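You operate a simulated robot arm through the tools that you are given. There is no shell and no other tool.

You are at the controls of a simulated two-armed robot. One attempt, no reset.

Task
Pick up the blue spray bottle with one hand, pass it to the other hand and put it on the lower board of the blue table. Set down upright: blue spray bottle.

The check looks at the end state, three seconds after you hand in, the way a careful person would. Anything else that was tipped, shoved, dropped, spilled or broken makes it a failure.

Robot
Two 7-joint arms with three-finger grippers on one trunk, on a base that moves. Base frame: it is fixed to the floor where the robot stands at the start and does not move with it; the origin is under the middle of the robot, x ahead of it, y to its left, z up. Units: mm, rad, N and s.
The left shoulder is at the start at [82, 126, 1133], the right one opposite. With the tool pointing down near the work surface each hand reaches from about 360 to 840 mm from the robot's upright axis, wherever it stands, measured 20 degrees to its own side. Places, roughly: blue spray bottle [3500, 1000, 1000]; lower board of the blue table [-100, 1800, 600]. Payload 2.94 kg a hand.
The TCP of each hand is the grasp point between the finger pads, 30 mm short of the fingertips. In the tool frame z runs along the fingers and y along their closing line. The gripper opens to 128 mm; its body begins 93 mm behind the TCP.
Orientation is told as [roll, pitch, yaw] about the base's x, y, z axes, in that order, counted from this pose: with the fingers straight down and closing along the base's y, the tool's x points along the base's -x, its y along +y and its z along -z.

Tools
- The arms move only by the tool jog_arm. It takes "left_increments", "right_increments" or both (then of equal length, played together; a hand with none holds still); each is a list that holds one entry, the list of rows, each a list of 7 numbers: the shift along the tool's x, y, z in mm, then the turn, a rotation vector about the tool's x, y, z in rad, then the finger opening in mm, from 0 to 128. In form: [[[dx, dy, dz, ax, ay, az, hand], ...]]. A call has 1 to 20 rows; each row is the pose to reach, as a shift and turn from the pose commanded when the call began, along the tool's axes at that moment. Each row takes 0.2 s and may step no farther than 50 mm and 0.15 rad from the row before; otherwise, or with a gripper value out of range, the whole call is refused. A pose out of reach is approached as far as the arm can. The call stops where the force on the tool passes 40 N (or 10 N more than at its start, if that is more) or the arm is blocked; 0.2 s more then pass. Each finger travels about 84.2 mm/s and halts on what it meets, pressing with about 24 N; the grip force reading is that of the motor and also rises with nothing between the fingers. The clock runs only during rows and for 0.2 s after the last one: add rows that repeat a pose to give the fingers time. The reply holds the time, the measured pose of the TCP, the force on the tool along the base axes, the opening and the grip force, in the units named above and with some noise, with the torque about the TCP (base axes, N m) and any sound that the robot's microphone picked up, and new pictures: "show" is both (left out), scene, wrist or none (wrist: the cameras of the hands that moved).
- Cameras (640 x 400 px; columns grow to the right, rows downward): "scene" is now at [215.3, 3.2, 1302.2]; the picture's right is [0.03, -1.00, 0.00], its down [-0.52, -0.01, -0.85] and it looks along [0.85, 0.02, -0.52] (base axes); focal length 233 px, centre (320, 200). "left" rides on the left gripper at [69, 15, -120] in its tool frame; the picture's right is [-0.21, 0.98, 0.00], its down [-0.82, -0.18, -0.54] and it looks along [-0.53, -0.12, 0.84] (tool axes); focal length 251 px, centre (320, 200). "right" rides on the right gripper at [69, -15, -120] in its tool frame; the picture's right is [0.21, 0.98, 0.00], its down [-0.82, 0.18, -0.54] and it looks along [-0.53, 0.12, 0.84] (tool axes); focal length 251 px, centre (320, 200). There is no depth. A picture from a camera that has moved, and an enlarged one, comes with that camera's place and axes in the base frame and with its lens.
- move_column(by): moves the trunk up (or, below 0, down) by that many mm; the arms and the scene camera ride with it, the base frame stays. It gives what a move gives, with no picture.
- roll_base(legs): drives the robot by 1 to 6 legs, each [ahead, left, turn to the left] in mm, mm and rad, along the robot's own axes; the way and the turn of a leg run together, so that a leg with both is an arc; at most 1500 mm and 3.142 rad a leg. The arms and the cameras ride along, it lands a little off, and it stops where it bumps. It gives what a move gives, and a new picture of the scene camera.
- pan_tilt(pan, tilt): turns the head with the scene camera to pan (to the left, within 1.396 rad either way) and tilt (down, from -0.506 to 1.204), counted from straight ahead of the robot (the tilt from the chest, where the trunk bows). It gives what a move gives, and a new picture of the scene camera.
- enlarge(camera, box): a new picture of the part [left, top, right, bottom] of that camera's present view, enlarged. It takes no simulated time.
- finish_job(): hands the job in; it is judged then, once.

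Nothing tells you exact positions but the pictures and the camera data. Unless the task says otherwise, let go and move clear before handing in.

The tools are called after "Emit:" by a JSON object that holds its "api" and its "payload". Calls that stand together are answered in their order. jog_arm: Moves the arms, as the interface text tells. Its arguments: {"type":"object","properties":{"left_increments":{"type":"array","items":{"type":"array","items":{"type":"array","items":{"type":"number"}}}},"right_increments":{"type":"array","items":{"type":"array","items":{"type":"array","items":{"type":"number"}}}},"show":{"type":"string","enum":["both","scene","wrist","none"]}},"required":[]} The other tools are called the same way: move_column (by) moves the trunk up or down; roll_base (legs) drives the base; pan_tilt (pan, tilt) turns the head that bears the scene camera; enlarge (camera, box) takes an enlarged picture of a part of a camera's view; finish_job () hands the job in.

At the start:

```text
clock: 0.0
left_ee_pos: [387.6, 141.3, 1169.6]
left_orientation: [0.001, -0.001, -0.001]
left_contact_force: [-0.3, 0.9, -0.6]
left_ft_torque: [0.04, -0.02, 0.01]
left_grip_width: 127.8
left_grasp_force: 0.0
right_ee_pos: [434.1, -222.0, 1157.2]
right_orientation: [0.001, 0.001, -0.001]
right_contact_force: [0.0, 0.3, 0.3]
right_ft_torque: [-0.02, -0.03, 0.0]
right_grip_width: 128.2
right_grasp_force: 0.0
trunk travel left (down, up): [-350.0, 197.0]
robot x, y, heading: [-1.0, 0.3, 0.003]
head pan, tilt (commanded): [0.028, 0.55]
```

scene: 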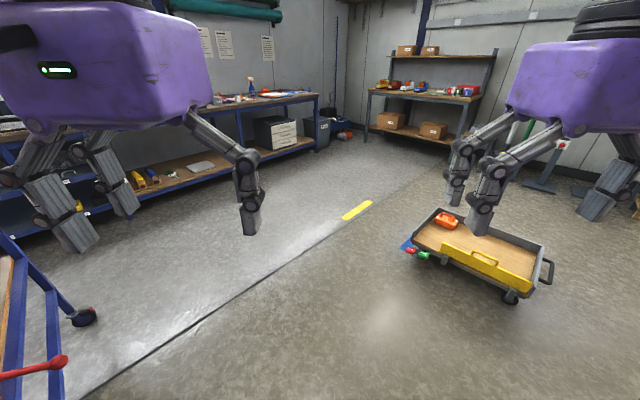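
right: 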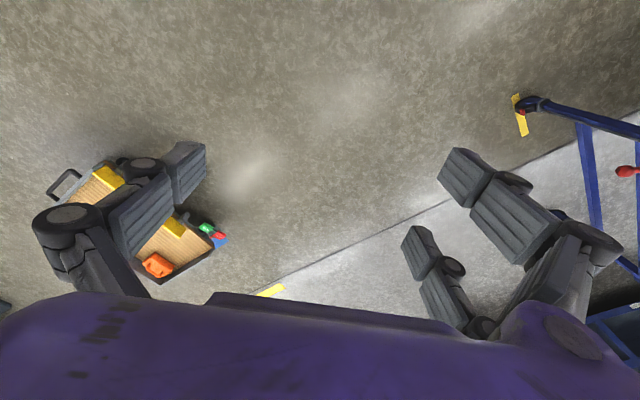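
left: 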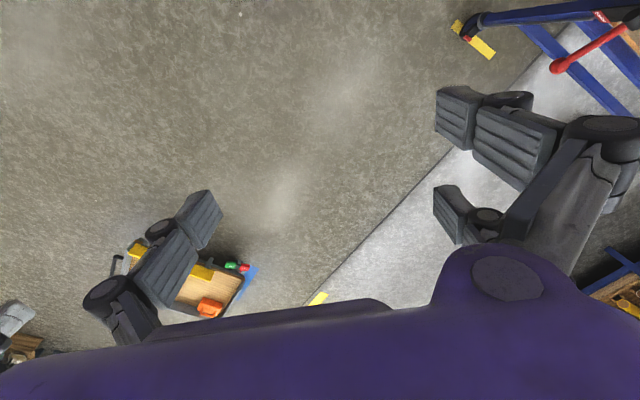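

I see a workshop: a long bench ahead-left with a small blue bottle standing on it near (250, 85), and a blue table on my left. I will look around with the head first and enlarge the bottle.

Emit:
{"api": "enlarge", "payload": {"camera": "scene", "box": [190, 60, 350, 160]}}

Emit:
{"api": "pan_tilt", "payload": {"pan": 1.3, "tilt": 0.5}}

```text
4.00 times, centred on (270, 110) of scene
camera zoom: at [215.3, 3.2, 1302.2], right [0.03, -1.0, 0.0], down [-0.52, -0.01, -0.85], along [0.85, 0.02, -0.52], focal length 932 px, centre (520, 560)
```

zoom: 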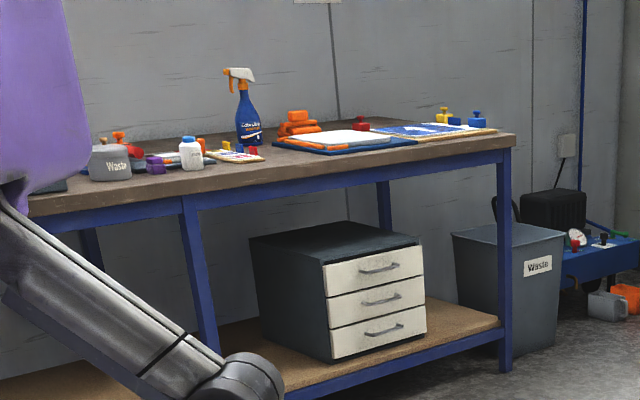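

```text
clock: 1.4
left_ee_pos: [388.3, 142.5, 1169.3]
left_orientation: [0.001, 0.0, -0.001]
left_contact_force: [-0.5, 0.0, 0.5]
left_ft_torque: [0.02, 0.0, 0.01]
left_grip_width: 128.0
left_grasp_force: 0.1
right_ee_pos: [435.4, -222.2, 1157.0]
right_orientation: [0.001, 0.001, -0.001]
right_contact_force: [-0.3, -0.1, 0.3]
right_ft_torque: [-0.01, 0.01, -0.02]
right_grip_width: 128.1
right_grasp_force: 0.0
trunk travel left (down, up): [-350.0, 197.0]
robot x, y, heading: [0.8, -0.9, 0.005]
head pan, tilt (commanded): [1.3, 0.499]
camera scene: at [150.0, 88.4, 1306.7], right [0.96, -0.27, 0.0], down [-0.13, -0.46, -0.88], along [0.24, 0.85, -0.48], focal length 233 px, centre (320, 200)
```

scene: 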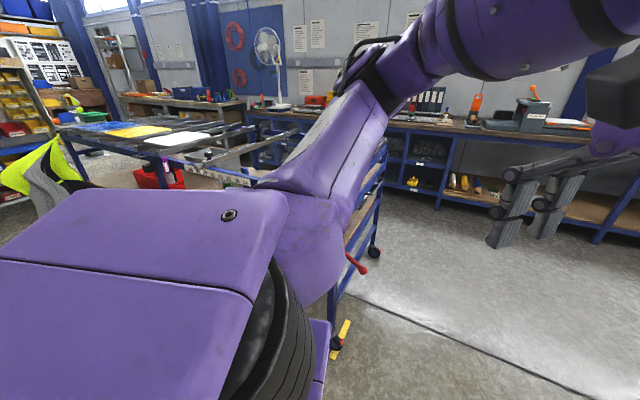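

The bottle checks out at about (3500, 1000), standing on a bench whose front edge runs diagonally (room rotated about 45°). The blue table starts near (450, 800)–(1000, 1430) on my left. I'll drive toward the bench in stages, well clear of the trolley.

Emit:
{"api": "pan_tilt", "payload": {"pan": 0.3, "tilt": 0.4}}

Emit:
{"api": "roll_base", "payload": {"legs": [[1400, 50, 0]]}}

```text
clock: 2.7
left_ee_pos: [389.2, 142.4, 1169.4]
left_orientation: [0.0, -0.001, -0.003]
left_contact_force: [-0.6, 0.3, -0.2]
left_ft_torque: [0.03, -0.02, 0.0]
left_grip_width: 128.1
left_grasp_force: 0.0
right_ee_pos: [434.2, -221.4, 1158.3]
right_orientation: [0.0, -0.001, 0.0]
right_contact_force: [0.6, 0.2, -0.2]
right_ft_torque: [-0.01, 0.0, 0.06]
right_grip_width: 127.9
right_grasp_force: 0.1
trunk travel left (down, up): [-350.0, 197.0]
robot x, y, heading: [-4.2, 0.9, 0.001]
head pan, tilt (commanded): [0.3, 0.4]
camera scene: at [214.0, 28.2, 1315.9], right [0.3, -0.96, 0.0], down [-0.37, -0.12, -0.92], along [0.88, 0.27, -0.39], focal length 233 px, centre (320, 200)
```

scene: 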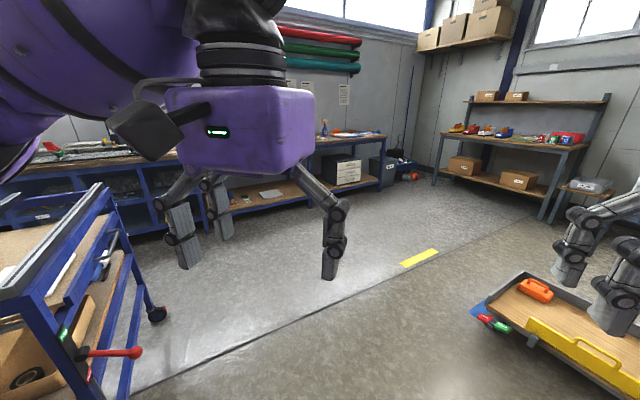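

```text
clock: 9.6
left_ee_pos: [1755.1, 205.7, 1169.7]
left_orientation: [0.0, 0.002, 0.01]
left_contact_force: [0.5, -0.3, 0.1]
left_ft_torque: [0.01, 0.0, 0.02]
left_grip_width: 128.1
left_grasp_force: 0.0
right_ee_pos: [1805.9, -157.8, 1156.2]
right_orientation: [0.0, 0.001, 0.011]
right_contact_force: [0.1, -0.2, 0.2]
right_ft_torque: [-0.02, -0.01, -0.01]
right_grip_width: 128.0
right_grasp_force: 0.0
trunk travel left (down, up): [-350.0, 197.0]
robot x, y, heading: [1369.5, 57.5, 0.009]
head pan, tilt (commanded): [0.3, 0.4]
camera scene: at [1582.8, 88.9, 1315.9], right [0.31, -0.95, 0.0], down [-0.37, -0.12, -0.92], along [0.88, 0.28, -0.39], focal length 233 px, centre (320, 200)
```

scene: 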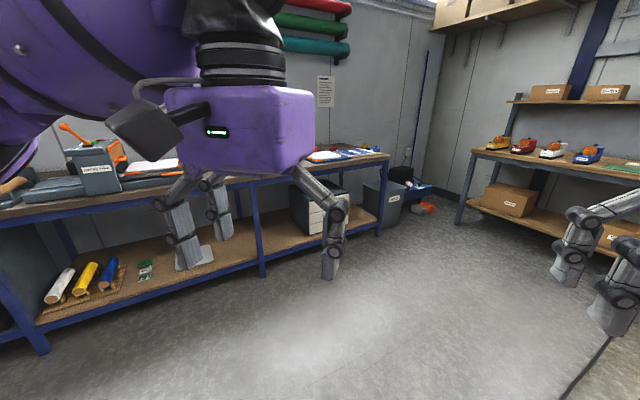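

The bench is clear now. I turn to face it squarely (heading about 45°).

Emit:
{"api": "roll_base", "payload": {"legs": [[0, 0, 0.775]]}}

Emit:
{"api": "pan_tilt", "payload": {"pan": -0.45, "tilt": 0.3}}

```text
clock: 12.0
left_ee_pos: [1544.7, 432.0, 1170.2]
left_orientation: [0.001, 0.0, 0.78]
left_contact_force: [-0.1, -0.2, 0.2]
left_ft_torque: [0.01, 0.0, 0.01]
left_grip_width: 128.3
left_grasp_force: 0.1
right_ee_pos: [1833.3, 206.8, 1157.3]
right_orientation: [0.0, 0.001, 0.781]
right_contact_force: [0.0, -0.1, -0.2]
right_ft_torque: [0.01, -0.01, 0.02]
right_grip_width: 128.3
right_grasp_force: 0.0
trunk travel left (down, up): [-350.0, 197.0]
robot x, y, heading: [1372.9, 55.7, 0.782]
head pan, tilt (commanded): [0.3, 0.4]
camera scene: at [1502.4, 228.1, 1315.9], right [0.88, -0.47, 0.0], down [-0.18, -0.34, -0.92], along [0.43, 0.81, -0.39], focal length 233 px, centre (320, 200)
```

scene: 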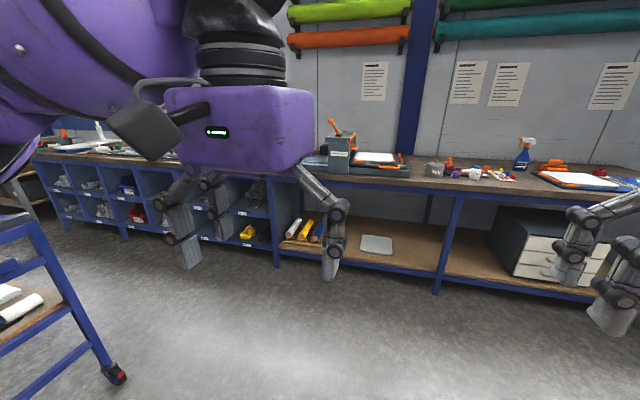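

```text
clock: 13.1
left_ee_pos: [1546.2, 431.9, 1169.1]
left_orientation: [0.0, -0.001, 0.778]
left_contact_force: [-0.1, 0.7, 0.5]
left_ft_torque: [0.0, -0.02, 0.03]
left_grip_width: 128.2
left_grasp_force: 0.0
right_ee_pos: [1834.4, 207.4, 1156.4]
right_orientation: [0.0, 0.0, 0.779]
right_contact_force: [0.0, 0.8, -0.8]
right_ft_torque: [-0.01, -0.01, 0.0]
right_grip_width: 127.8
right_grasp_force: 0.1
trunk travel left (down, up): [-350.0, 197.0]
robot x, y, heading: [1373.6, 57.6, 0.787]
head pan, tilt (commanded): [-0.45, 0.3]
camera scene: at [1547.1, 176.7, 1325.1], right [0.32, -0.95, 0.0], down [-0.28, -0.1, -0.96], along [0.9, 0.31, -0.3], focal length 233 px, centre (320, 200)
```

scene: 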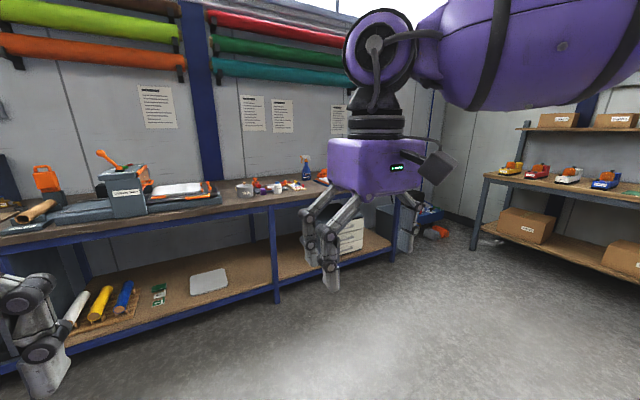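

I take the bottle to be nearer (3180, 860), standing on the bench top at z ≈ 915. I move ahead and to the right to be in front of it.

Emit:
{"api": "roll_base", "payload": {"legs": [[450, -560, 0]]}}

Emit:
{"api": "pan_tilt", "payload": {"pan": 0.0, "tilt": 0.35}}

```text
clock: 18.5
left_ee_pos: [2268.2, 363.3, 1169.4]
left_orientation: [0.0, 0.0, 0.79]
left_contact_force: [0.4, -0.3, -0.8]
left_ft_torque: [-0.01, 0.01, -0.01]
left_grip_width: 128.0
left_grasp_force: 0.0
right_ee_pos: [2560.4, 142.8, 1157.0]
right_orientation: [0.0, -0.001, 0.794]
right_contact_force: [1.4, 0.1, 0.5]
right_ft_torque: [0.0, 0.04, 0.0]
right_grip_width: 128.1
right_grasp_force: 0.0
trunk travel left (down, up): [-350.0, 197.0]
robot x, y, heading: [2099.7, -14.2, 0.79]
head pan, tilt (commanded): [-0.45, 0.3]
camera scene: at [2273.1, 108.8, 1325.1], right [0.34, -0.94, 0.0], down [-0.28, -0.1, -0.96], along [0.9, 0.32, -0.3], focal length 233 px, centre (320, 200)
```

scene: 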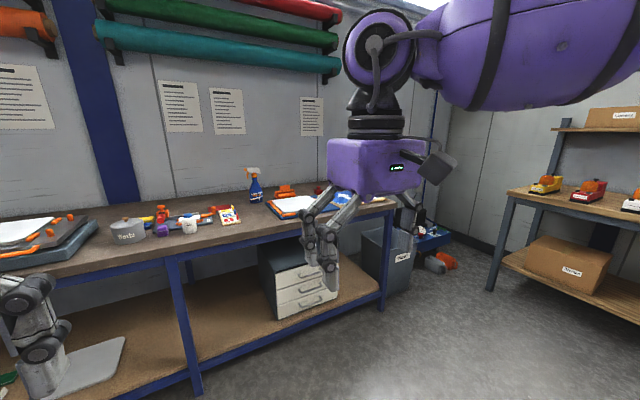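

```text
clock: 19.4
left_ee_pos: [2268.2, 364.5, 1170.8]
left_orientation: [0.0, -0.001, 0.791]
left_contact_force: [-0.9, -0.3, -0.3]
left_ft_torque: [0.0, 0.0, 0.02]
left_grip_width: 128.0
left_grasp_force: 0.1
right_ee_pos: [2559.5, 142.6, 1158.0]
right_orientation: [0.0, 0.001, 0.794]
right_contact_force: [0.4, 0.3, 0.0]
right_ft_torque: [0.0, -0.01, 0.0]
right_grip_width: 127.8
right_grasp_force: 0.0
trunk travel left (down, up): [-350.0, 197.0]
robot x, y, heading: [2100.9, -12.0, 0.794]
head pan, tilt (commanded): [0.0, 0.351]
camera scene: at [2250.6, 143.7, 1320.4], right [0.71, -0.7, 0.0], down [-0.24, -0.24, -0.94], along [0.66, 0.67, -0.34], focal length 233 px, centre (320, 200)
```

scene: 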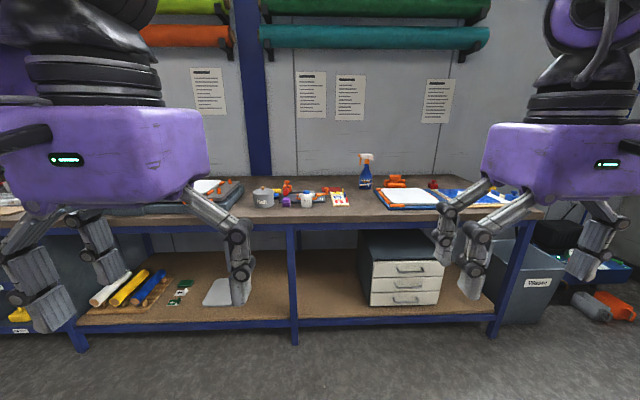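

Emit:
{"api": "enlarge", "payload": {"camera": "scene", "box": [240, 140, 432, 260]}}

```text
3.33 times, centred on (336, 200) of scene
camera zoom: at [2250.6, 143.7, 1320.4], right [0.71, -0.7, 0.0], down [-0.24, -0.24, -0.94], along [0.66, 0.67, -0.34], focal length 776 px, centre (267, 200)
```

zoom: 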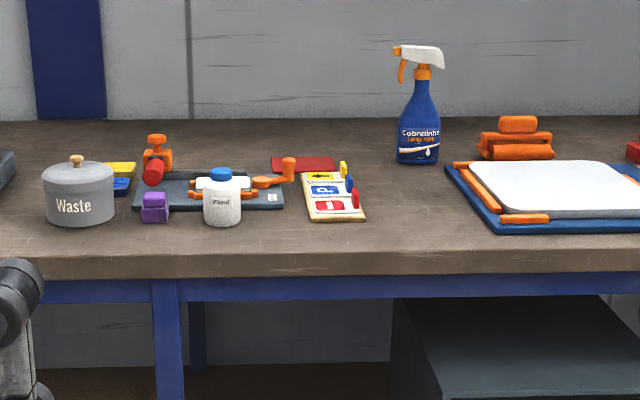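

The bottle stands upright with the nozzle pointing to my left; I put it near (3479, 972) on a surface at z ≈ 880, about 430 mm in from the bench edge. I'll look down to see how big my base is and how close to the bench I can stand.

Emit:
{"api": "pan_tilt", "payload": {"pan": 0.0, "tilt": 1.2}}

```text
clock: 20.6
left_ee_pos: [2267.3, 364.3, 1170.1]
left_orientation: [-0.001, 0.0, 0.792]
left_contact_force: [1.3, 0.0, 0.0]
left_ft_torque: [-0.02, 0.03, -0.01]
left_grip_width: 127.7
left_grasp_force: 0.1
right_ee_pos: [2559.5, 142.8, 1157.0]
right_orientation: [-0.001, 0.001, 0.793]
right_contact_force: [-0.5, -0.2, 0.5]
right_ft_torque: [0.0, -0.03, -0.01]
right_grip_width: 128.0
right_grasp_force: 0.1
trunk travel left (down, up): [-350.0, 197.0]
robot x, y, heading: [2095.9, -12.7, 0.795]
head pan, tilt (commanded): [0.0, 1.201]
camera scene: at [2228.3, 116.5, 1254.8], right [0.67, -0.74, 0.0], down [-0.68, -0.62, -0.39], along [0.29, 0.26, -0.92], focal length 233 px, centre (320, 200)
```

scene: 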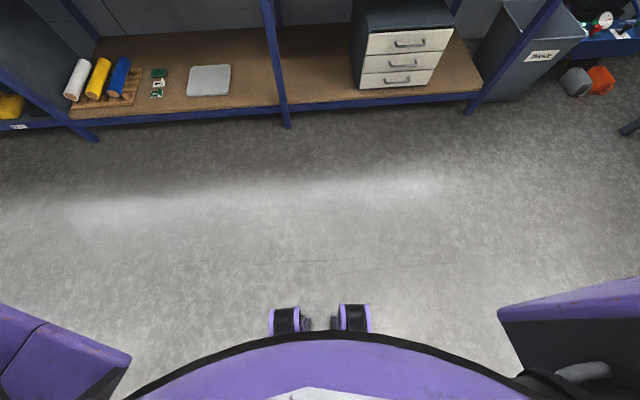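

My base reaches only about 185 mm ahead of the axis, so I can stand close to the bench. I drive ahead 700 mm and look again.

Emit:
{"api": "roll_base", "payload": {"legs": [[700, 0, 0]]}}

Emit:
{"api": "pan_tilt", "payload": {"pan": -0.1, "tilt": 0.4}}

```text
clock: 24.5
left_ee_pos: [2759.7, 879.6, 1169.0]
left_orientation: [0.0, 0.0, 0.81]
left_contact_force: [0.2, -0.4, 0.2]
left_ft_torque: [0.01, -0.04, 0.01]
left_grip_width: 128.2
left_grasp_force: 0.0
right_ee_pos: [3054.6, 664.6, 1157.7]
right_orientation: [-0.001, 0.0, 0.808]
right_contact_force: [-0.9, 0.2, 0.7]
right_ft_torque: [-0.04, -0.02, 0.02]
right_grip_width: 128.0
right_grasp_force: 0.0
trunk travel left (down, up): [-350.0, 197.0]
robot x, y, heading: [2594.4, 504.6, 0.81]
head pan, tilt (commanded): [0.0, 1.201]
camera scene: at [2723.9, 632.0, 1254.5], right [0.68, -0.73, 0.0], down [-0.67, -0.63, -0.39], along [0.28, 0.26, -0.92], focal length 233 px, centre (320, 200)
```

scene: 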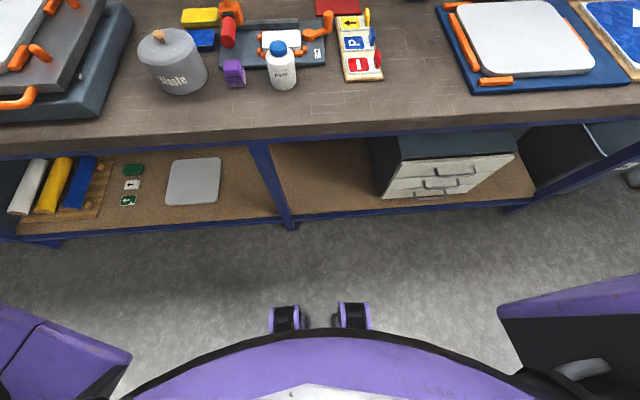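

```text
clock: 25.6
left_ee_pos: [2759.7, 881.9, 1169.7]
left_orientation: [-0.001, -0.001, 0.81]
left_contact_force: [-0.8, 0.1, -0.3]
left_ft_torque: [-0.02, 0.0, -0.01]
left_grip_width: 127.7
left_grasp_force: 0.1
right_ee_pos: [3056.0, 664.9, 1157.2]
right_orientation: [0.0, 0.0, 0.809]
right_contact_force: [-0.3, -0.1, 0.0]
right_ft_torque: [-0.03, -0.03, 0.01]
right_grip_width: 127.9
right_grasp_force: 0.1
trunk travel left (down, up): [-350.0, 197.0]
robot x, y, heading: [2595.2, 504.7, 0.812]
head pan, tilt (commanded): [-0.099, 0.4]
camera scene: at [2751.9, 652.9, 1315.8], right [0.65, -0.76, 0.0], down [-0.3, -0.25, -0.92], along [0.7, 0.6, -0.39], focal length 233 px, centre (320, 200)
```

scene: 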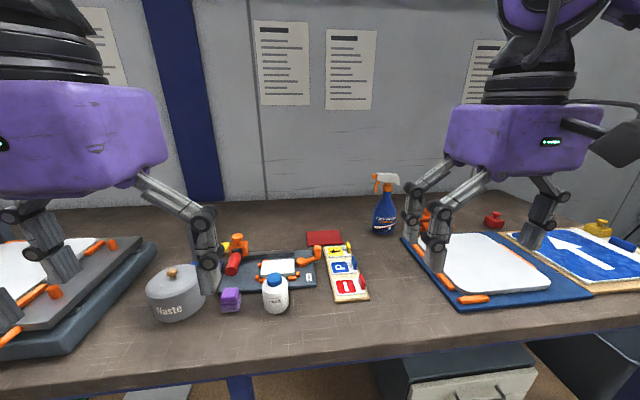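

Emit:
{"api": "enlarge", "payload": {"camera": "scene", "box": [330, 160, 450, 235]}}

```text
5.33 times, centred on (390, 198) of scene
camera zoom: at [2751.9, 652.9, 1315.8], right [0.65, -0.76, 0.0], down [-0.3, -0.25, -0.92], along [0.7, 0.6, -0.39], focal length 1242 px, centre (-53, 213)
```

zoom: 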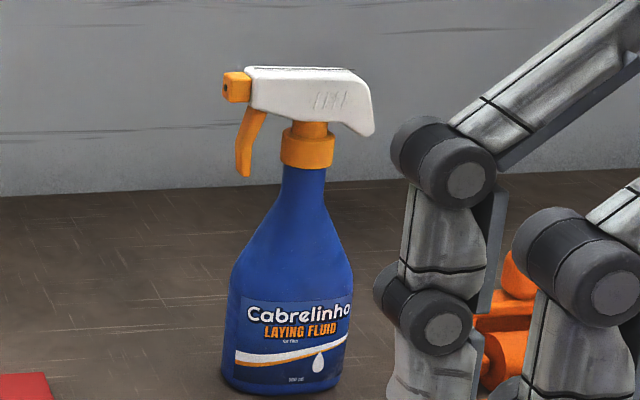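

The bottle triangulates well to (3462, 961), base z ≈ 878, head z ≈ 1057–1101, nozzle pointing along the bench to my left. I drive up a bit more so the right hand can take the head from above, with fingers closing front-to-back.

Emit:
{"api": "roll_base", "payload": {"legs": [[180, 0, 0]]}}

Emit:
{"api": "enlarge", "payload": {"camera": "scene", "box": [240, 120, 560, 320]}}

```text
clock: 27.2
left_ee_pos: [2886.3, 1010.6, 1169.9]
left_orientation: [0.0, 0.001, 0.805]
left_contact_force: [-0.5, -0.4, -0.6]
left_ft_torque: [-0.04, 0.0, 0.02]
left_grip_width: 127.8
left_grasp_force: 0.0
right_ee_pos: [3180.3, 792.8, 1157.5]
right_orientation: [0.0, 0.001, 0.806]
right_contact_force: [0.3, -0.4, -0.3]
right_ft_torque: [0.01, 0.02, -0.02]
right_grip_width: 128.0
right_grasp_force: 0.2
trunk travel left (down, up): [-350.0, 197.0]
robot x, y, heading: [2723.1, 637.2, 0.808]
head pan, tilt (commanded): [-0.099, 0.4]
camera scene: at [2877.8, 783.0, 1315.9], right [0.65, -0.76, 0.0], down [-0.3, -0.25, -0.92], along [0.7, 0.6, -0.39], focal length 233 px, centre (320, 200)
```

scene: 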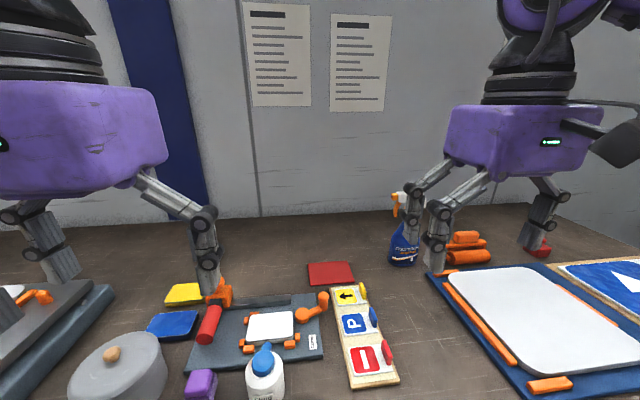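

```text
2.00 times, centred on (400, 220) of scene
camera zoom: at [2877.8, 783.0, 1315.9], right [0.65, -0.76, 0.0], down [-0.3, -0.25, -0.92], along [0.7, 0.6, -0.39], focal length 466 px, centre (160, 160)
```

zoom: 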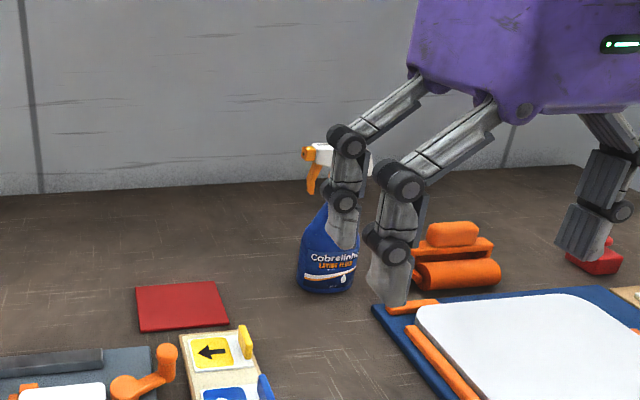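

The bottle now lies 751 mm ahead and 311 mm right of my axis, within right-hand reach. I raise the right hand and swing it above the bottle while turning it 90° so the fingers close front-to-back.

Emit:
{"api": "jog_arm", "payload": {"right_increments": [[[0, 0, -20, 0, 0, -0.13, 128], [0, 0, -40, 0, 0, -0.26, 128], [-20, -6, -45, 0, 0, -0.39, 128], [-50, -15, -45, 0, 0, -0.52, 128], [-80, -24, -45, 0, 0, -0.65, 128], [-110, -32, -45, 0, 0, -0.78, 128], [-140, -40, -45, 0, 0, -0.91, 128], [-170, -48, -45, 0, 0, -1.04, 128], [-200, -56, -45, 0, 0, -1.17, 128], [-225, -62, -45, 0, 0, -1.3, 128], [-250, -68, -45, 0, 0, -1.43, 128], [-270, -74, -45, 0, 0, -1.571, 128]]], "show": "both"}}

```text
clock: 29.8
left_ee_pos: [2885.3, 1009.6, 1169.9]
left_orientation: [0.0, -0.002, 0.804]
left_contact_force: [-0.5, -0.4, 0.2]
left_ft_torque: [-0.01, -0.03, 0.02]
left_grip_width: 128.1
left_grasp_force: 0.1
right_ee_pos: [3056.6, 814.2, 1123.4]
right_orientation: [-0.019, 0.004, 2.319]
right_contact_force: [-1.2, 1.3, -0.1]
right_ft_torque: [0.0, 0.01, -0.03]
right_grip_width: 127.9
right_grasp_force: 0.2
right hand out of reach, approached as far as the arm can: row 6, 7, 8, 9, 10, 11, 12
trunk travel left (down, up): [-350.0, 197.0]
robot x, y, heading: [2719.1, 630.7, 0.806]
head pan, tilt (commanded): [-0.099, 0.4]
camera scene: at [2877.2, 782.6, 1316.0], right [0.65, -0.76, 0.0], down [-0.3, -0.25, -0.92], along [0.7, 0.6, -0.39], focal length 233 px, centre (320, 200)
camera right: at [3112.6, 772.1, 1244.1], right [-0.57, -0.82, -0.02], down [-0.7, 0.47, 0.53], along [-0.43, 0.32, -0.84], focal length 251 px, centre (320, 200)
```

scene: 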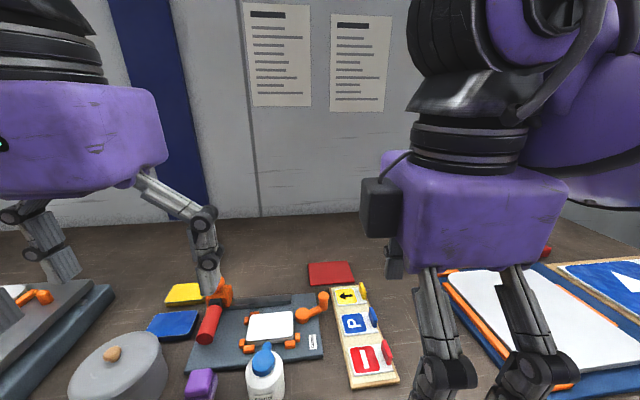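
right: 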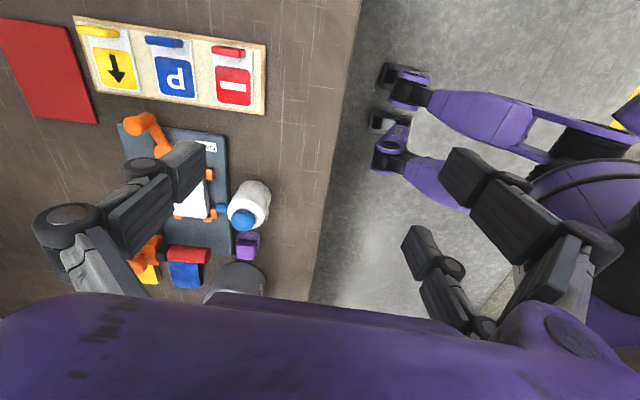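

That direction of wrist turn ran out of reach and pulled the hand back; nothing was touched. I'll rotate back and use the opposite turn.

Emit:
{"api": "jog_arm", "payload": {"right_increments": [[[0, 0, -20, 0, 0, 0.13, 128], [0, 0, -40, 0, 0, 0.26, 128], [0, 0, -40, 0, 0, 0.39, 128], [0, 0, -40, 0, 0, 0.52, 128], [0, 0, -40, 0, 0, 0.65, 128], [0, 0, -40, 0, 0, 0.78, 128], [0, 0, -40, 0, 0, 0.91, 128], [0, 0, -40, 0, 0, 1.04, 128], [0, 0, -40, 0, 0, 1.17, 128], [0, 0, -40, 0, 0, 1.3, 128], [0, 0, -40, 0, 0, 1.43, 128], [0, 0, -40, 0, 0, 1.571, 128]]], "show": "scene"}}

```text
clock: 32.4
left_ee_pos: [2886.5, 1010.3, 1170.9]
left_orientation: [0.0, 0.001, 0.805]
left_contact_force: [0.3, 0.6, 0.1]
left_ft_torque: [-0.02, -0.02, -0.02]
left_grip_width: 128.1
left_grasp_force: 0.0
right_ee_pos: [3065.7, 814.1, 1165.2]
right_orientation: [-0.004, -0.019, 0.742]
right_contact_force: [-0.3, 0.7, 0.1]
right_ft_torque: [0.02, 0.03, 0.03]
right_grip_width: 128.1
right_grasp_force: 0.1
trunk travel left (down, up): [-350.0, 197.0]
robot x, y, heading: [2719.3, 629.6, 0.808]
head pan, tilt (commanded): [-0.099, 0.4]
camera scene: at [2877.5, 782.8, 1315.9], right [0.65, -0.76, 0.0], down [-0.3, -0.25, -0.92], along [0.7, 0.6, -0.39], focal length 233 px, centre (320, 200)
```

scene: 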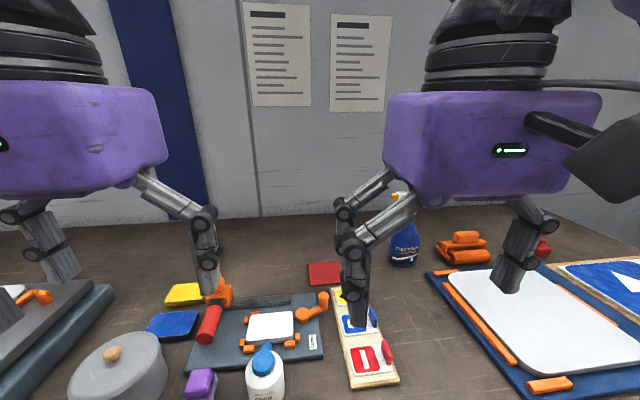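

The commanded pose is simply the clamped one. Now the hand goes up, over the bottle, turning the other way.

Emit:
{"api": "jog_arm", "payload": {"right_increments": [[[0, 0, -25, 0, 0, 0.126, 128], [0, 0, -50, 0, 0, 0.252, 128], [-30, -12, -50, 0, 0, 0.378, 128], [-60, -24, -50, 0, 0, 0.504, 128], [-95, -36, -50, 0, 0, 0.63, 128], [-130, -50, -50, 0, 0, 0.756, 128], [-165, -64, -50, 0, 0, 0.882, 128], [-200, -78, -50, 0, 0, 1.008, 128], [-235, -92, -50, 0, 0, 1.134, 128], [-270, -106, -50, 0, 0, 1.26, 128], [-300, -120, -50, 0, 0, 1.386, 128], [-330, -132, -50, 0, 0, 1.512, 128]]], "show": "both"}}

```text
clock: 35.0
left_ee_pos: [2887.4, 1011.6, 1169.1]
left_orientation: [0.0, 0.0, 0.804]
left_contact_force: [0.3, 0.2, -0.4]
left_ft_torque: [-0.02, 0.01, 0.02]
left_grip_width: 127.8
left_grasp_force: 0.1
right_ee_pos: [3374.9, 889.8, 1207.5]
right_orientation: [0.018, -0.003, -0.77]
right_contact_force: [0.0, 0.7, 0.3]
right_ft_torque: [-0.01, 0.01, 0.03]
right_grip_width: 127.9
right_grasp_force: 0.1
right hand out of reach, approached as far as the arm can: row 10, 11, 12
trunk travel left (down, up): [-350.0, 197.0]
robot x, y, heading: [2719.9, 633.1, 0.804]
head pan, tilt (commanded): [-0.099, 0.4]
camera scene: at [2879.0, 783.2, 1315.7], right [0.65, -0.76, 0.0], down [-0.3, -0.25, -0.92], along [0.7, 0.6, -0.39], focal length 233 px, centre (320, 200)
camera right: at [3313.1, 925.6, 1328.9], right [0.52, 0.85, 0.02], down [0.71, -0.45, 0.55], along [0.47, -0.28, -0.84], focal length 251 px, centre (320, 200)
```

scene: 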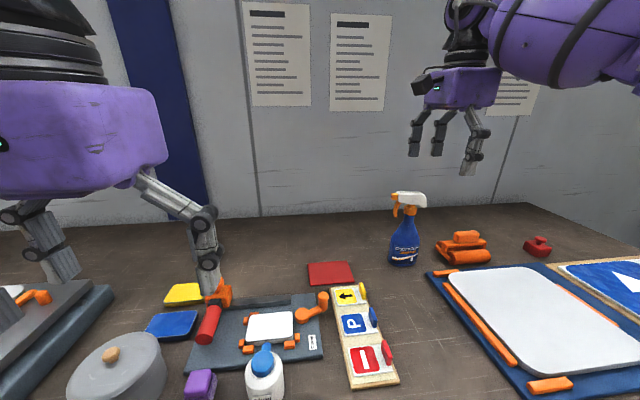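
right: 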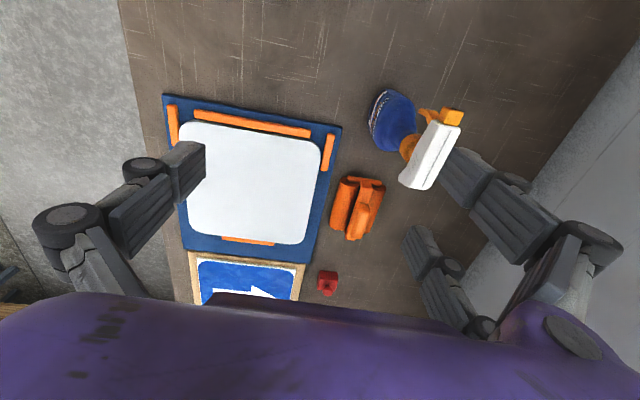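

The opposite turn works; reach at this height ends ~120 mm short, so I'll draw the right hand back, raise both hands, and lower the trunk by 150 mm so the shoulder comes nearer the working height.

Emit:
{"api": "jog_arm", "payload": {"right_increments": [[[0, -40, -10, 0, 0, 0, 128], [0, -80, -30, 0, 0, 0, 128], [0, -115, -60, 0, 0, 0, 128], [0, -140, -90, 0, 0, 0, 128], [0, -150, -110, 0, 0, 0, 128]]], "left_increments": [[[0, 0, -25, 0, 0, 0, 128], [0, 0, -50, 0, 0, 0, 128], [0, 0, -75, 0, 0, 0, 128], [0, 0, -100, 0, 0, 0, 128], [0, 0, -130, 0, 0, 0, 128]]], "show": "scene"}}

```text
clock: 36.2
left_ee_pos: [2887.4, 1011.1, 1300.4]
left_orientation: [-0.001, -0.001, 0.804]
left_contact_force: [0.1, 0.5, -0.1]
left_ft_torque: [0.01, -0.01, -0.01]
left_grip_width: 128.0
left_grasp_force: 0.1
right_ee_pos: [3265.8, 779.4, 1316.4]
right_orientation: [0.017, -0.004, -0.769]
right_contact_force: [-0.8, -0.7, 0.5]
right_ft_torque: [0.04, -0.05, 0.01]
right_grip_width: 128.0
right_grasp_force: 0.0
trunk travel left (down, up): [-350.0, 197.0]
robot x, y, heading: [2720.7, 628.5, 0.803]
head pan, tilt (commanded): [-0.099, 0.4]
camera scene: at [2877.2, 782.0, 1316.1], right [0.65, -0.76, 0.0], down [-0.3, -0.25, -0.92], along [0.7, 0.6, -0.39], focal length 233 px, centre (320, 200)
```

scene: 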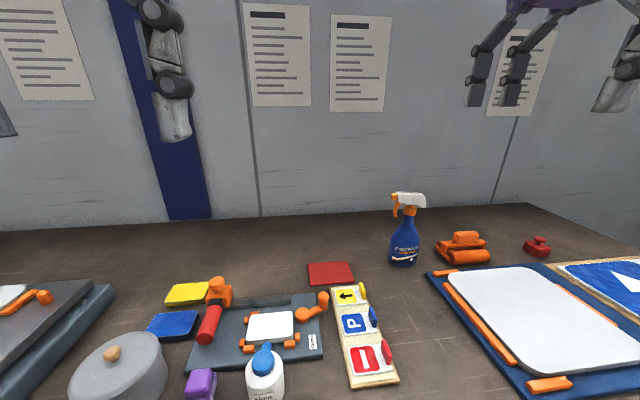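

Emit:
{"api": "move_column", "payload": {"by": -150}}

Emit:
{"api": "pan_tilt", "payload": {"pan": -0.2, "tilt": 0.3}}

```text
clock: 37.9
left_ee_pos: [2899.0, 1024.0, 1132.6]
left_orientation: [-0.003, 0.048, 0.805]
left_contact_force: [0.5, 0.9, 0.2]
left_ft_torque: [0.02, -0.02, 0.0]
left_grip_width: 127.9
left_grasp_force: 0.2
right_ee_pos: [3268.4, 780.4, 1165.8]
right_orientation: [0.019, -0.002, -0.766]
right_contact_force: [0.3, 0.1, -0.7]
right_ft_torque: [-0.01, 0.01, 0.01]
right_grip_width: 128.2
right_grasp_force: 0.1
trunk travel left (down, up): [-200.0, 347.0]
robot x, y, heading: [2722.4, 634.1, 0.804]
head pan, tilt (commanded): [-0.099, 0.4]
```

```text
clock: 38.6
left_ee_pos: [2900.9, 1025.1, 1133.5]
left_orientation: [-0.005, 0.047, 0.804]
left_contact_force: [0.1, 1.2, -0.1]
left_ft_torque: [0.0, -0.02, 0.0]
left_grip_width: 128.3
left_grasp_force: 0.1
right_ee_pos: [3268.9, 780.5, 1165.6]
right_orientation: [0.017, -0.003, -0.766]
right_contact_force: [0.1, 0.6, 0.4]
right_ft_torque: [0.0, -0.01, 0.0]
right_grip_width: 128.1
right_grasp_force: 0.0
trunk travel left (down, up): [-200.0, 347.0]
robot x, y, heading: [2721.9, 633.7, 0.802]
head pan, tilt (commanded): [-0.201, 0.3]
camera scene: at [2913.4, 806.4, 1171.7], right [0.57, -0.82, 0.0], down [-0.24, -0.17, -0.96], along [0.79, 0.54, -0.3], focal length 233 px, centre (320, 200)
```

scene: 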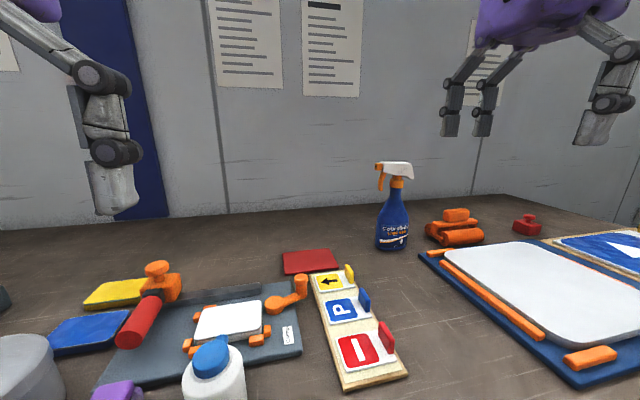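

The left hand got displaced ~18 mm and pitched slightly when the trunk went down, so something about the left arm may be touching. I'll look left and down before moving on.

Emit:
{"api": "pan_tilt", "payload": {"pan": 0.9, "tilt": 0.8}}

```text
clock: 39.9
left_ee_pos: [2899.8, 1025.3, 1134.4]
left_orientation: [-0.003, 0.046, 0.805]
left_contact_force: [-0.5, 0.9, -0.5]
left_ft_torque: [0.01, 0.02, 0.0]
left_grip_width: 128.1
left_grasp_force: 0.2
right_ee_pos: [3268.7, 781.2, 1165.1]
right_orientation: [0.019, -0.005, -0.766]
right_contact_force: [-0.1, 0.6, 0.6]
right_ft_torque: [0.03, 0.04, 0.02]
right_grip_width: 128.1
right_grasp_force: 0.0
trunk travel left (down, up): [-200.0, 347.0]
robot x, y, heading: [2718.8, 632.5, 0.804]
head pan, tilt (commanded): [0.901, 0.799]
camera scene: at [2857.2, 838.5, 1142.3], right [0.97, -0.24, 0.0], down [-0.14, -0.57, -0.81], along [0.19, 0.79, -0.58], focal length 233 px, centre (320, 200)
```

scene: 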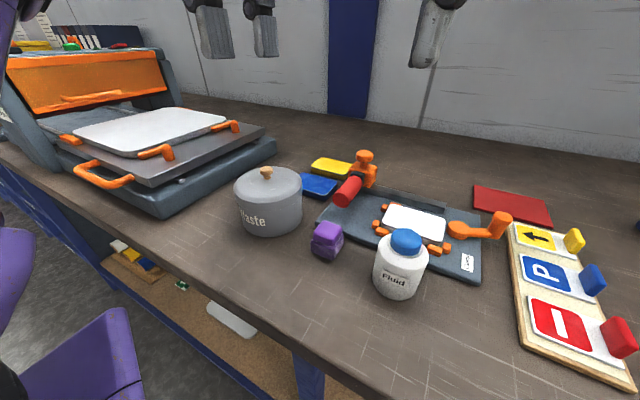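

Emit:
{"api": "pan_tilt", "payload": {"pan": 1.35, "tilt": 0.9}}

```text
clock: 40.8
left_ee_pos: [2901.8, 1025.4, 1132.9]
left_orientation: [-0.004, 0.047, 0.804]
left_contact_force: [0.3, 0.2, 0.4]
left_ft_torque: [0.01, -0.01, 0.01]
left_grip_width: 128.0
left_grasp_force: 0.1
right_ee_pos: [3268.7, 780.3, 1165.7]
right_orientation: [0.016, -0.003, -0.766]
right_contact_force: [0.4, 0.5, 0.2]
right_ft_torque: [-0.01, -0.02, -0.01]
right_grip_width: 128.1
right_grasp_force: 0.0
trunk travel left (down, up): [-200.0, 347.0]
robot x, y, heading: [2721.1, 632.7, 0.806]
head pan, tilt (commanded): [1.349, 0.901]
camera scene: at [2857.8, 838.4, 1142.1], right [0.97, -0.24, 0.0], down [-0.14, -0.57, -0.81], along [0.2, 0.79, -0.58], focal length 233 px, centre (320, 200)
```

scene: 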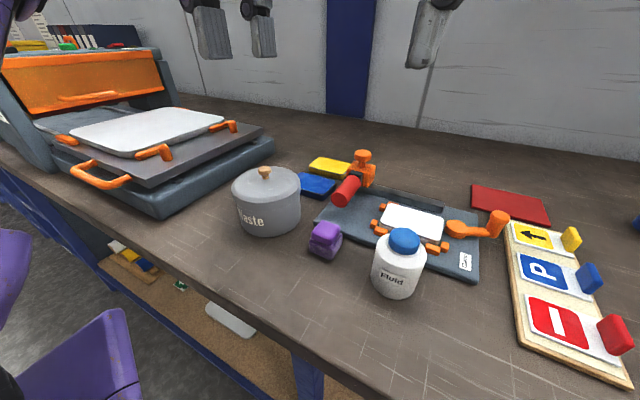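

Emit:
{"api": "enlarge", "payload": {"camera": "scene", "box": [0, 200, 320, 400]}}

Emit:
{"api": "enlarge", "payload": {"camera": "left", "box": [0, 0, 640, 400]}}

```text
2.00 times, centred on (160, 300) of scene
camera zoom: at [2857.8, 838.4, 1142.1], right [0.97, -0.24, 0.0], down [-0.14, -0.57, -0.81], along [0.2, 0.79, -0.58], focal length 466 px, centre (640, 0)
```

zoom: 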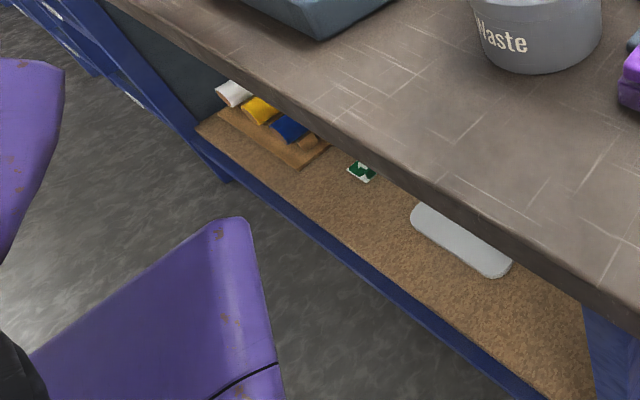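

```text
1.00 times, centred on (320, 200) of left (not enlarged: the box is as wide or as high as the picture)
camera zoom: at [2845.8, 991.3, 1255.7], right [-0.56, 0.83, -0.01], down [0.72, 0.49, 0.5], along [0.42, 0.27, -0.87], focal length 251 px, centre (320, 200)
```

zoom: 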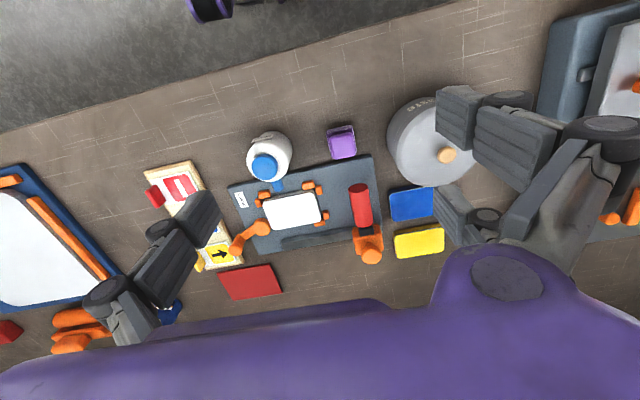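

The head's pan was stopped short too, so the raised left arm sits close to the head, and its elbow may be on the bench edge. I back off 100 mm and see whether the left hand's offset disappears.

Emit:
{"api": "roll_base", "payload": {"legs": [[-100, 0, 0]]}}

Emit:
{"api": "pan_tilt", "payload": {"pan": 0.5, "tilt": 1.2}}

```text
clock: 42.0
left_ee_pos: [2834.8, 953.7, 1133.5]
left_orientation: [-0.004, 0.046, 0.801]
left_contact_force: [0.0, -0.5, 0.7]
left_ft_torque: [-0.02, -0.03, 0.01]
left_grip_width: 127.9
left_grasp_force: 0.0
right_ee_pos: [3201.8, 709.8, 1165.3]
right_orientation: [0.018, -0.005, -0.769]
right_contact_force: [0.6, 0.7, -0.1]
right_ft_torque: [0.04, -0.05, -0.04]
right_grip_width: 128.0
right_grasp_force: 0.1
trunk travel left (down, up): [-200.0, 347.0]
robot x, y, heading: [2654.2, 565.9, 0.803]
head pan, tilt (commanded): [1.349, 0.901]
camera scene: at [2791.1, 767.6, 1141.4], right [0.97, -0.25, 0.0], down [-0.15, -0.57, -0.81], along [0.2, 0.78, -0.59], focal length 233 px, centre (320, 200)
```

scene: 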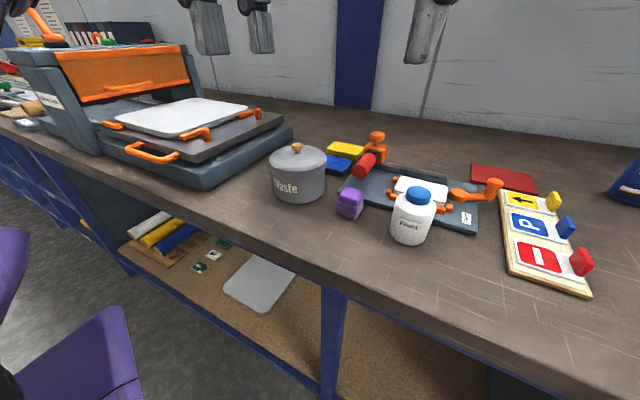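

```text
clock: 43.1
left_ee_pos: [2834.3, 954.7, 1133.7]
left_orientation: [-0.003, 0.047, 0.803]
left_contact_force: [0.3, 0.1, 0.3]
left_ft_torque: [-0.01, 0.0, -0.01]
left_grip_width: 128.2
left_grasp_force: 0.0
right_ee_pos: [3202.2, 709.6, 1165.5]
right_orientation: [0.018, -0.003, -0.77]
right_contact_force: [0.0, -1.1, -0.2]
right_ft_torque: [0.04, -0.01, 0.01]
right_grip_width: 127.9
right_grasp_force: 0.0
trunk travel left (down, up): [-200.0, 347.0]
robot x, y, heading: [2650.0, 561.2, 0.806]
head pan, tilt (commanded): [0.499, 1.201]
camera scene: at [2798.4, 751.9, 1118.1], right [0.92, -0.39, 0.0], down [-0.31, -0.73, -0.61], along [0.24, 0.56, -0.8], focal length 233 px, centre (320, 200)
```

scene: 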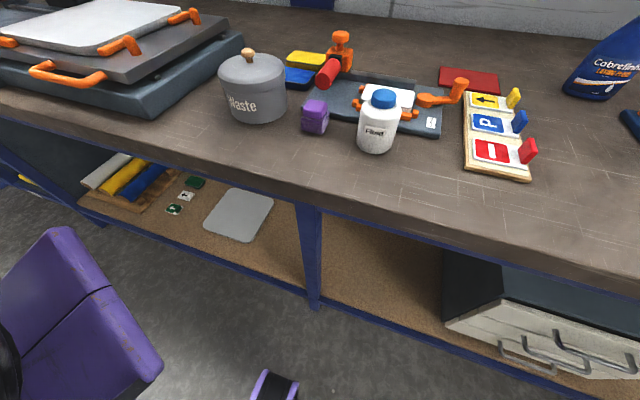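

Backing off did not change it, so it is not the bench. I jog the left hand down a little to see whether it follows cleanly.

Emit:
{"api": "jog_arm", "payload": {"left_increments": [[[0, 0, 15, 0, 0, 0, 128], [0, 0, 30, 0, 0, 0, 128], [0, 0, 45, 0, 0, 0, 128], [0, 0, 45, 0, 0, 0, 128]]], "show": "none"}}

```text
clock: 44.1
left_ee_pos: [2832.1, 952.7, 1089.2]
left_orientation: [-0.002, 0.046, 0.804]
left_contact_force: [1.0, -0.4, -0.5]
left_ft_torque: [0.01, 0.01, 0.03]
left_grip_width: 127.9
left_grasp_force: 0.0
right_ee_pos: [3202.7, 710.6, 1166.2]
right_orientation: [0.017, -0.003, -0.771]
right_contact_force: [-0.5, 0.1, 0.7]
right_ft_torque: [0.04, -0.02, -0.03]
right_grip_width: 128.1
right_grasp_force: 0.2
trunk travel left (down, up): [-200.0, 347.0]
robot x, y, heading: [2648.6, 562.1, 0.8]
head pan, tilt (commanded): [0.499, 1.201]
```

It follows from its present pose, so it was merely nudged during the trunk move and is free now. I drive ahead again to bring the bottle into right-hand reach.

Emit:
{"api": "roll_base", "payload": {"legs": [[115, 0, 0]]}}

Emit:
{"api": "pan_tilt", "payload": {"pan": -0.35, "tilt": 0.25}}

```text
clock: 45.3
left_ee_pos: [2909.2, 1034.4, 1088.3]
left_orientation: [-0.002, 0.045, 0.804]
left_contact_force: [0.1, 0.3, -0.5]
left_ft_torque: [-0.06, 0.05, -0.01]
left_grip_width: 127.8
left_grasp_force: 0.0
right_ee_pos: [3279.5, 792.9, 1166.9]
right_orientation: [0.017, -0.006, -0.764]
right_contact_force: [-0.9, -0.5, -0.1]
right_ft_torque: [-0.02, 0.02, -0.01]
right_grip_width: 127.8
right_grasp_force: 0.1
trunk travel left (down, up): [-200.0, 347.0]
robot x, y, heading: [2728.8, 643.5, 0.807]
head pan, tilt (commanded): [0.499, 1.201]
camera scene: at [2883.5, 813.6, 1102.6], right [0.81, -0.59, 0.0], down [-0.54, -0.74, -0.41], along [0.24, 0.33, -0.91], focal length 233 px, centre (320, 200)
```

scene: 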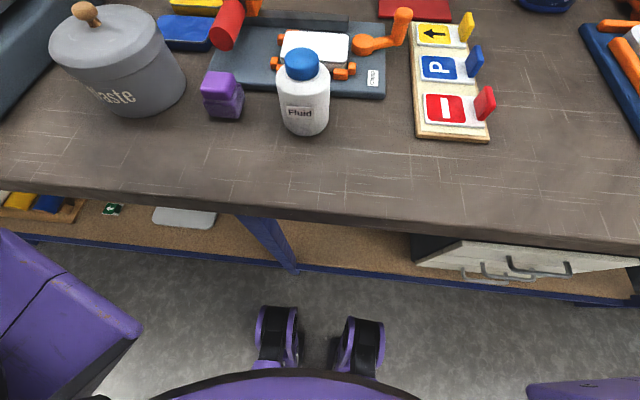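

```text
clock: 46.6
left_ee_pos: [2909.9, 1034.8, 1089.2]
left_orientation: [-0.004, 0.047, 0.805]
left_contact_force: [-0.3, -0.2, 0.0]
left_ft_torque: [0.02, 0.0, -0.04]
left_grip_width: 127.8
left_grasp_force: 0.1
right_ee_pos: [3280.9, 793.4, 1165.4]
right_orientation: [0.018, -0.003, -0.765]
right_contact_force: [0.6, 0.9, -0.3]
right_ft_torque: [-0.02, -0.03, 0.01]
right_grip_width: 128.1
right_grasp_force: 0.0
trunk travel left (down, up): [-200.0, 347.0]
robot x, y, heading: [2730.6, 644.3, 0.803]
head pan, tilt (commanded): [-0.351, 0.25]
camera scene: at [2931.9, 806.2, 1176.4], right [0.44, -0.9, 0.0], down [-0.22, -0.11, -0.97], along [0.87, 0.43, -0.25], focal length 233 px, centre (320, 200)
```

scene: 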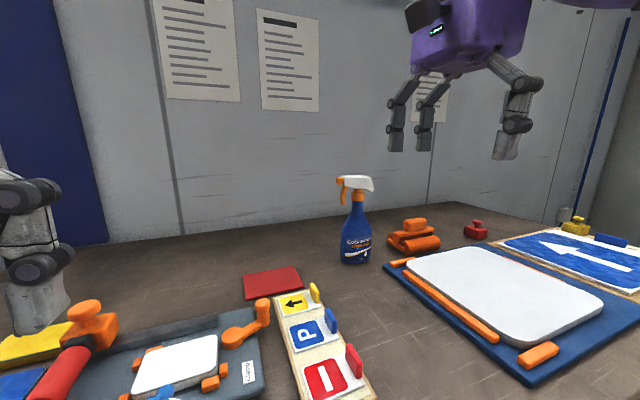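

Bottle confirmed at (3465, 964). I move the right hand forward over it, still above its head.

Emit:
{"api": "jog_arm", "payload": {"right_increments": [[[0, 20, -15, 0.018, 0, 0, 128], [-3, 60, -20, 0.018, 0, 0, 128], [-6, 105, -20, 0.018, 0, 0, 128], [-9, 150, -20, 0.018, 0, 0, 128], [-12, 195, -20, 0.018, 0, 0, 128], [-14, 235, -20, 0.018, 0, 0, 128], [-14, 251, -20, 0.018, 0, 0, 128], [-14, 251, -20, 0.018, 0, 0, 128]]], "show": "both"}}

```text
clock: 48.4
left_ee_pos: [2910.5, 1035.7, 1087.9]
left_orientation: [-0.005, 0.047, 0.805]
left_contact_force: [0.1, 0.2, -0.1]
left_ft_torque: [-0.01, 0.06, 0.01]
left_grip_width: 128.1
left_grasp_force: 0.0
right_ee_pos: [3413.2, 889.3, 1112.2]
right_orientation: [0.002, -0.004, -0.766]
right_contact_force: [0.9, 0.5, -0.5]
right_ft_torque: [-0.02, 0.03, 0.0]
right_grip_width: 127.9
right_grasp_force: 0.0
right hand out of reach, approached as far as the arm can: row 3, 4, 5, 6, 7, 8
trunk travel left (down, up): [-200.0, 347.0]
robot x, y, heading: [2731.8, 643.8, 0.804]
head pan, tilt (commanded): [-0.351, 0.25]
camera scene: at [2932.8, 806.8, 1176.2], right [0.44, -0.9, 0.0], down [-0.22, -0.11, -0.97], along [0.87, 0.42, -0.25], focal length 233 px, centre (320, 200)
camera right: at [3351.7, 926.3, 1233.1], right [0.52, 0.85, 0.0], down [0.72, -0.44, 0.54], along [0.46, -0.28, -0.84], focal length 251 px, centre (320, 200)
```

scene: 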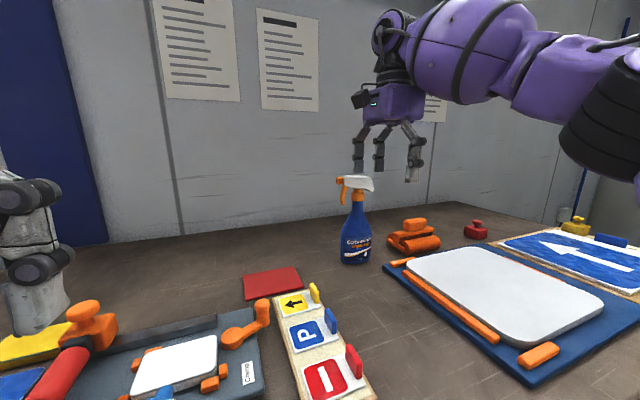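
right: 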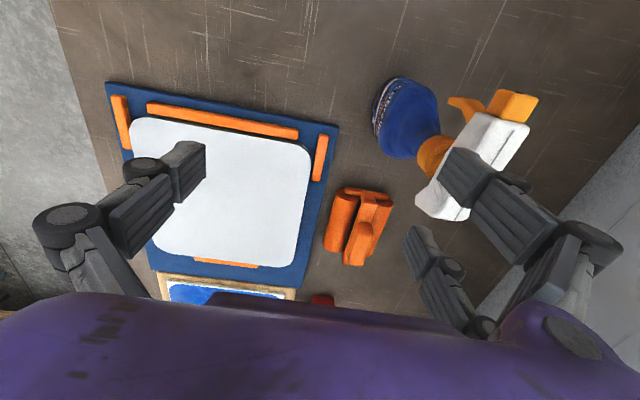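

The arm's reach is limited because the wrist sits far above the shoulder — I should raise the trunk, not lower it. The fingers ended close to the bottle's head, so I check before moving.

Emit:
{"api": "enlarge", "payload": {"camera": "right", "box": [360, 60, 600, 260]}}

Emit:
{"api": "enlarge", "payload": {"camera": "scene", "box": [300, 80, 460, 280]}}

```text
2.00 times, centred on (480, 160) of right
camera zoom: at [3351.7, 926.3, 1233.1], right [0.52, 0.85, 0.0], down [0.72, -0.44, 0.54], along [0.46, -0.28, -0.84], focal length 503 px, centre (0, 280)
```

zoom: 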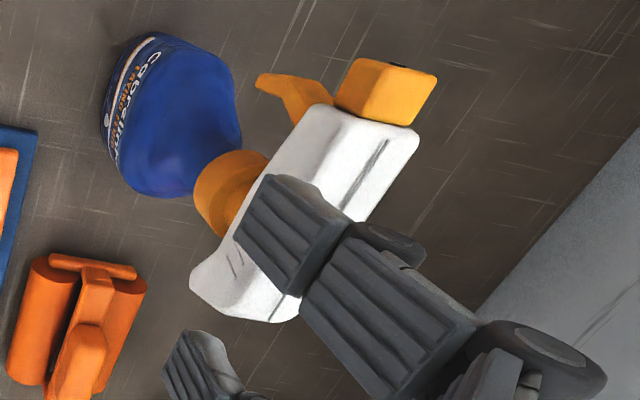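

```text
2.00 times, centred on (380, 180) of scene
camera zoom: at [2932.8, 806.8, 1176.2], right [0.44, -0.9, 0.0], down [-0.22, -0.11, -0.97], along [0.87, 0.42, -0.25], focal length 466 px, centre (200, 240)
```

zoom: 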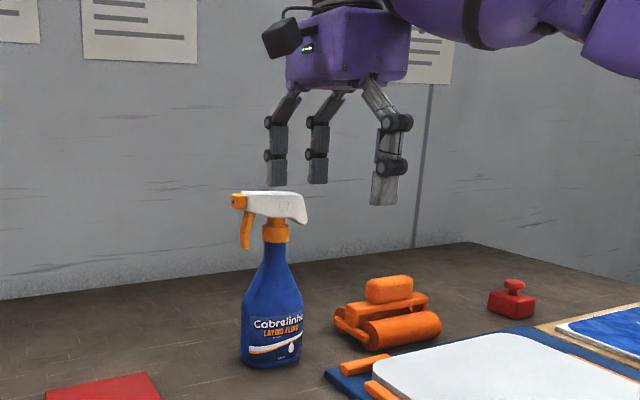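

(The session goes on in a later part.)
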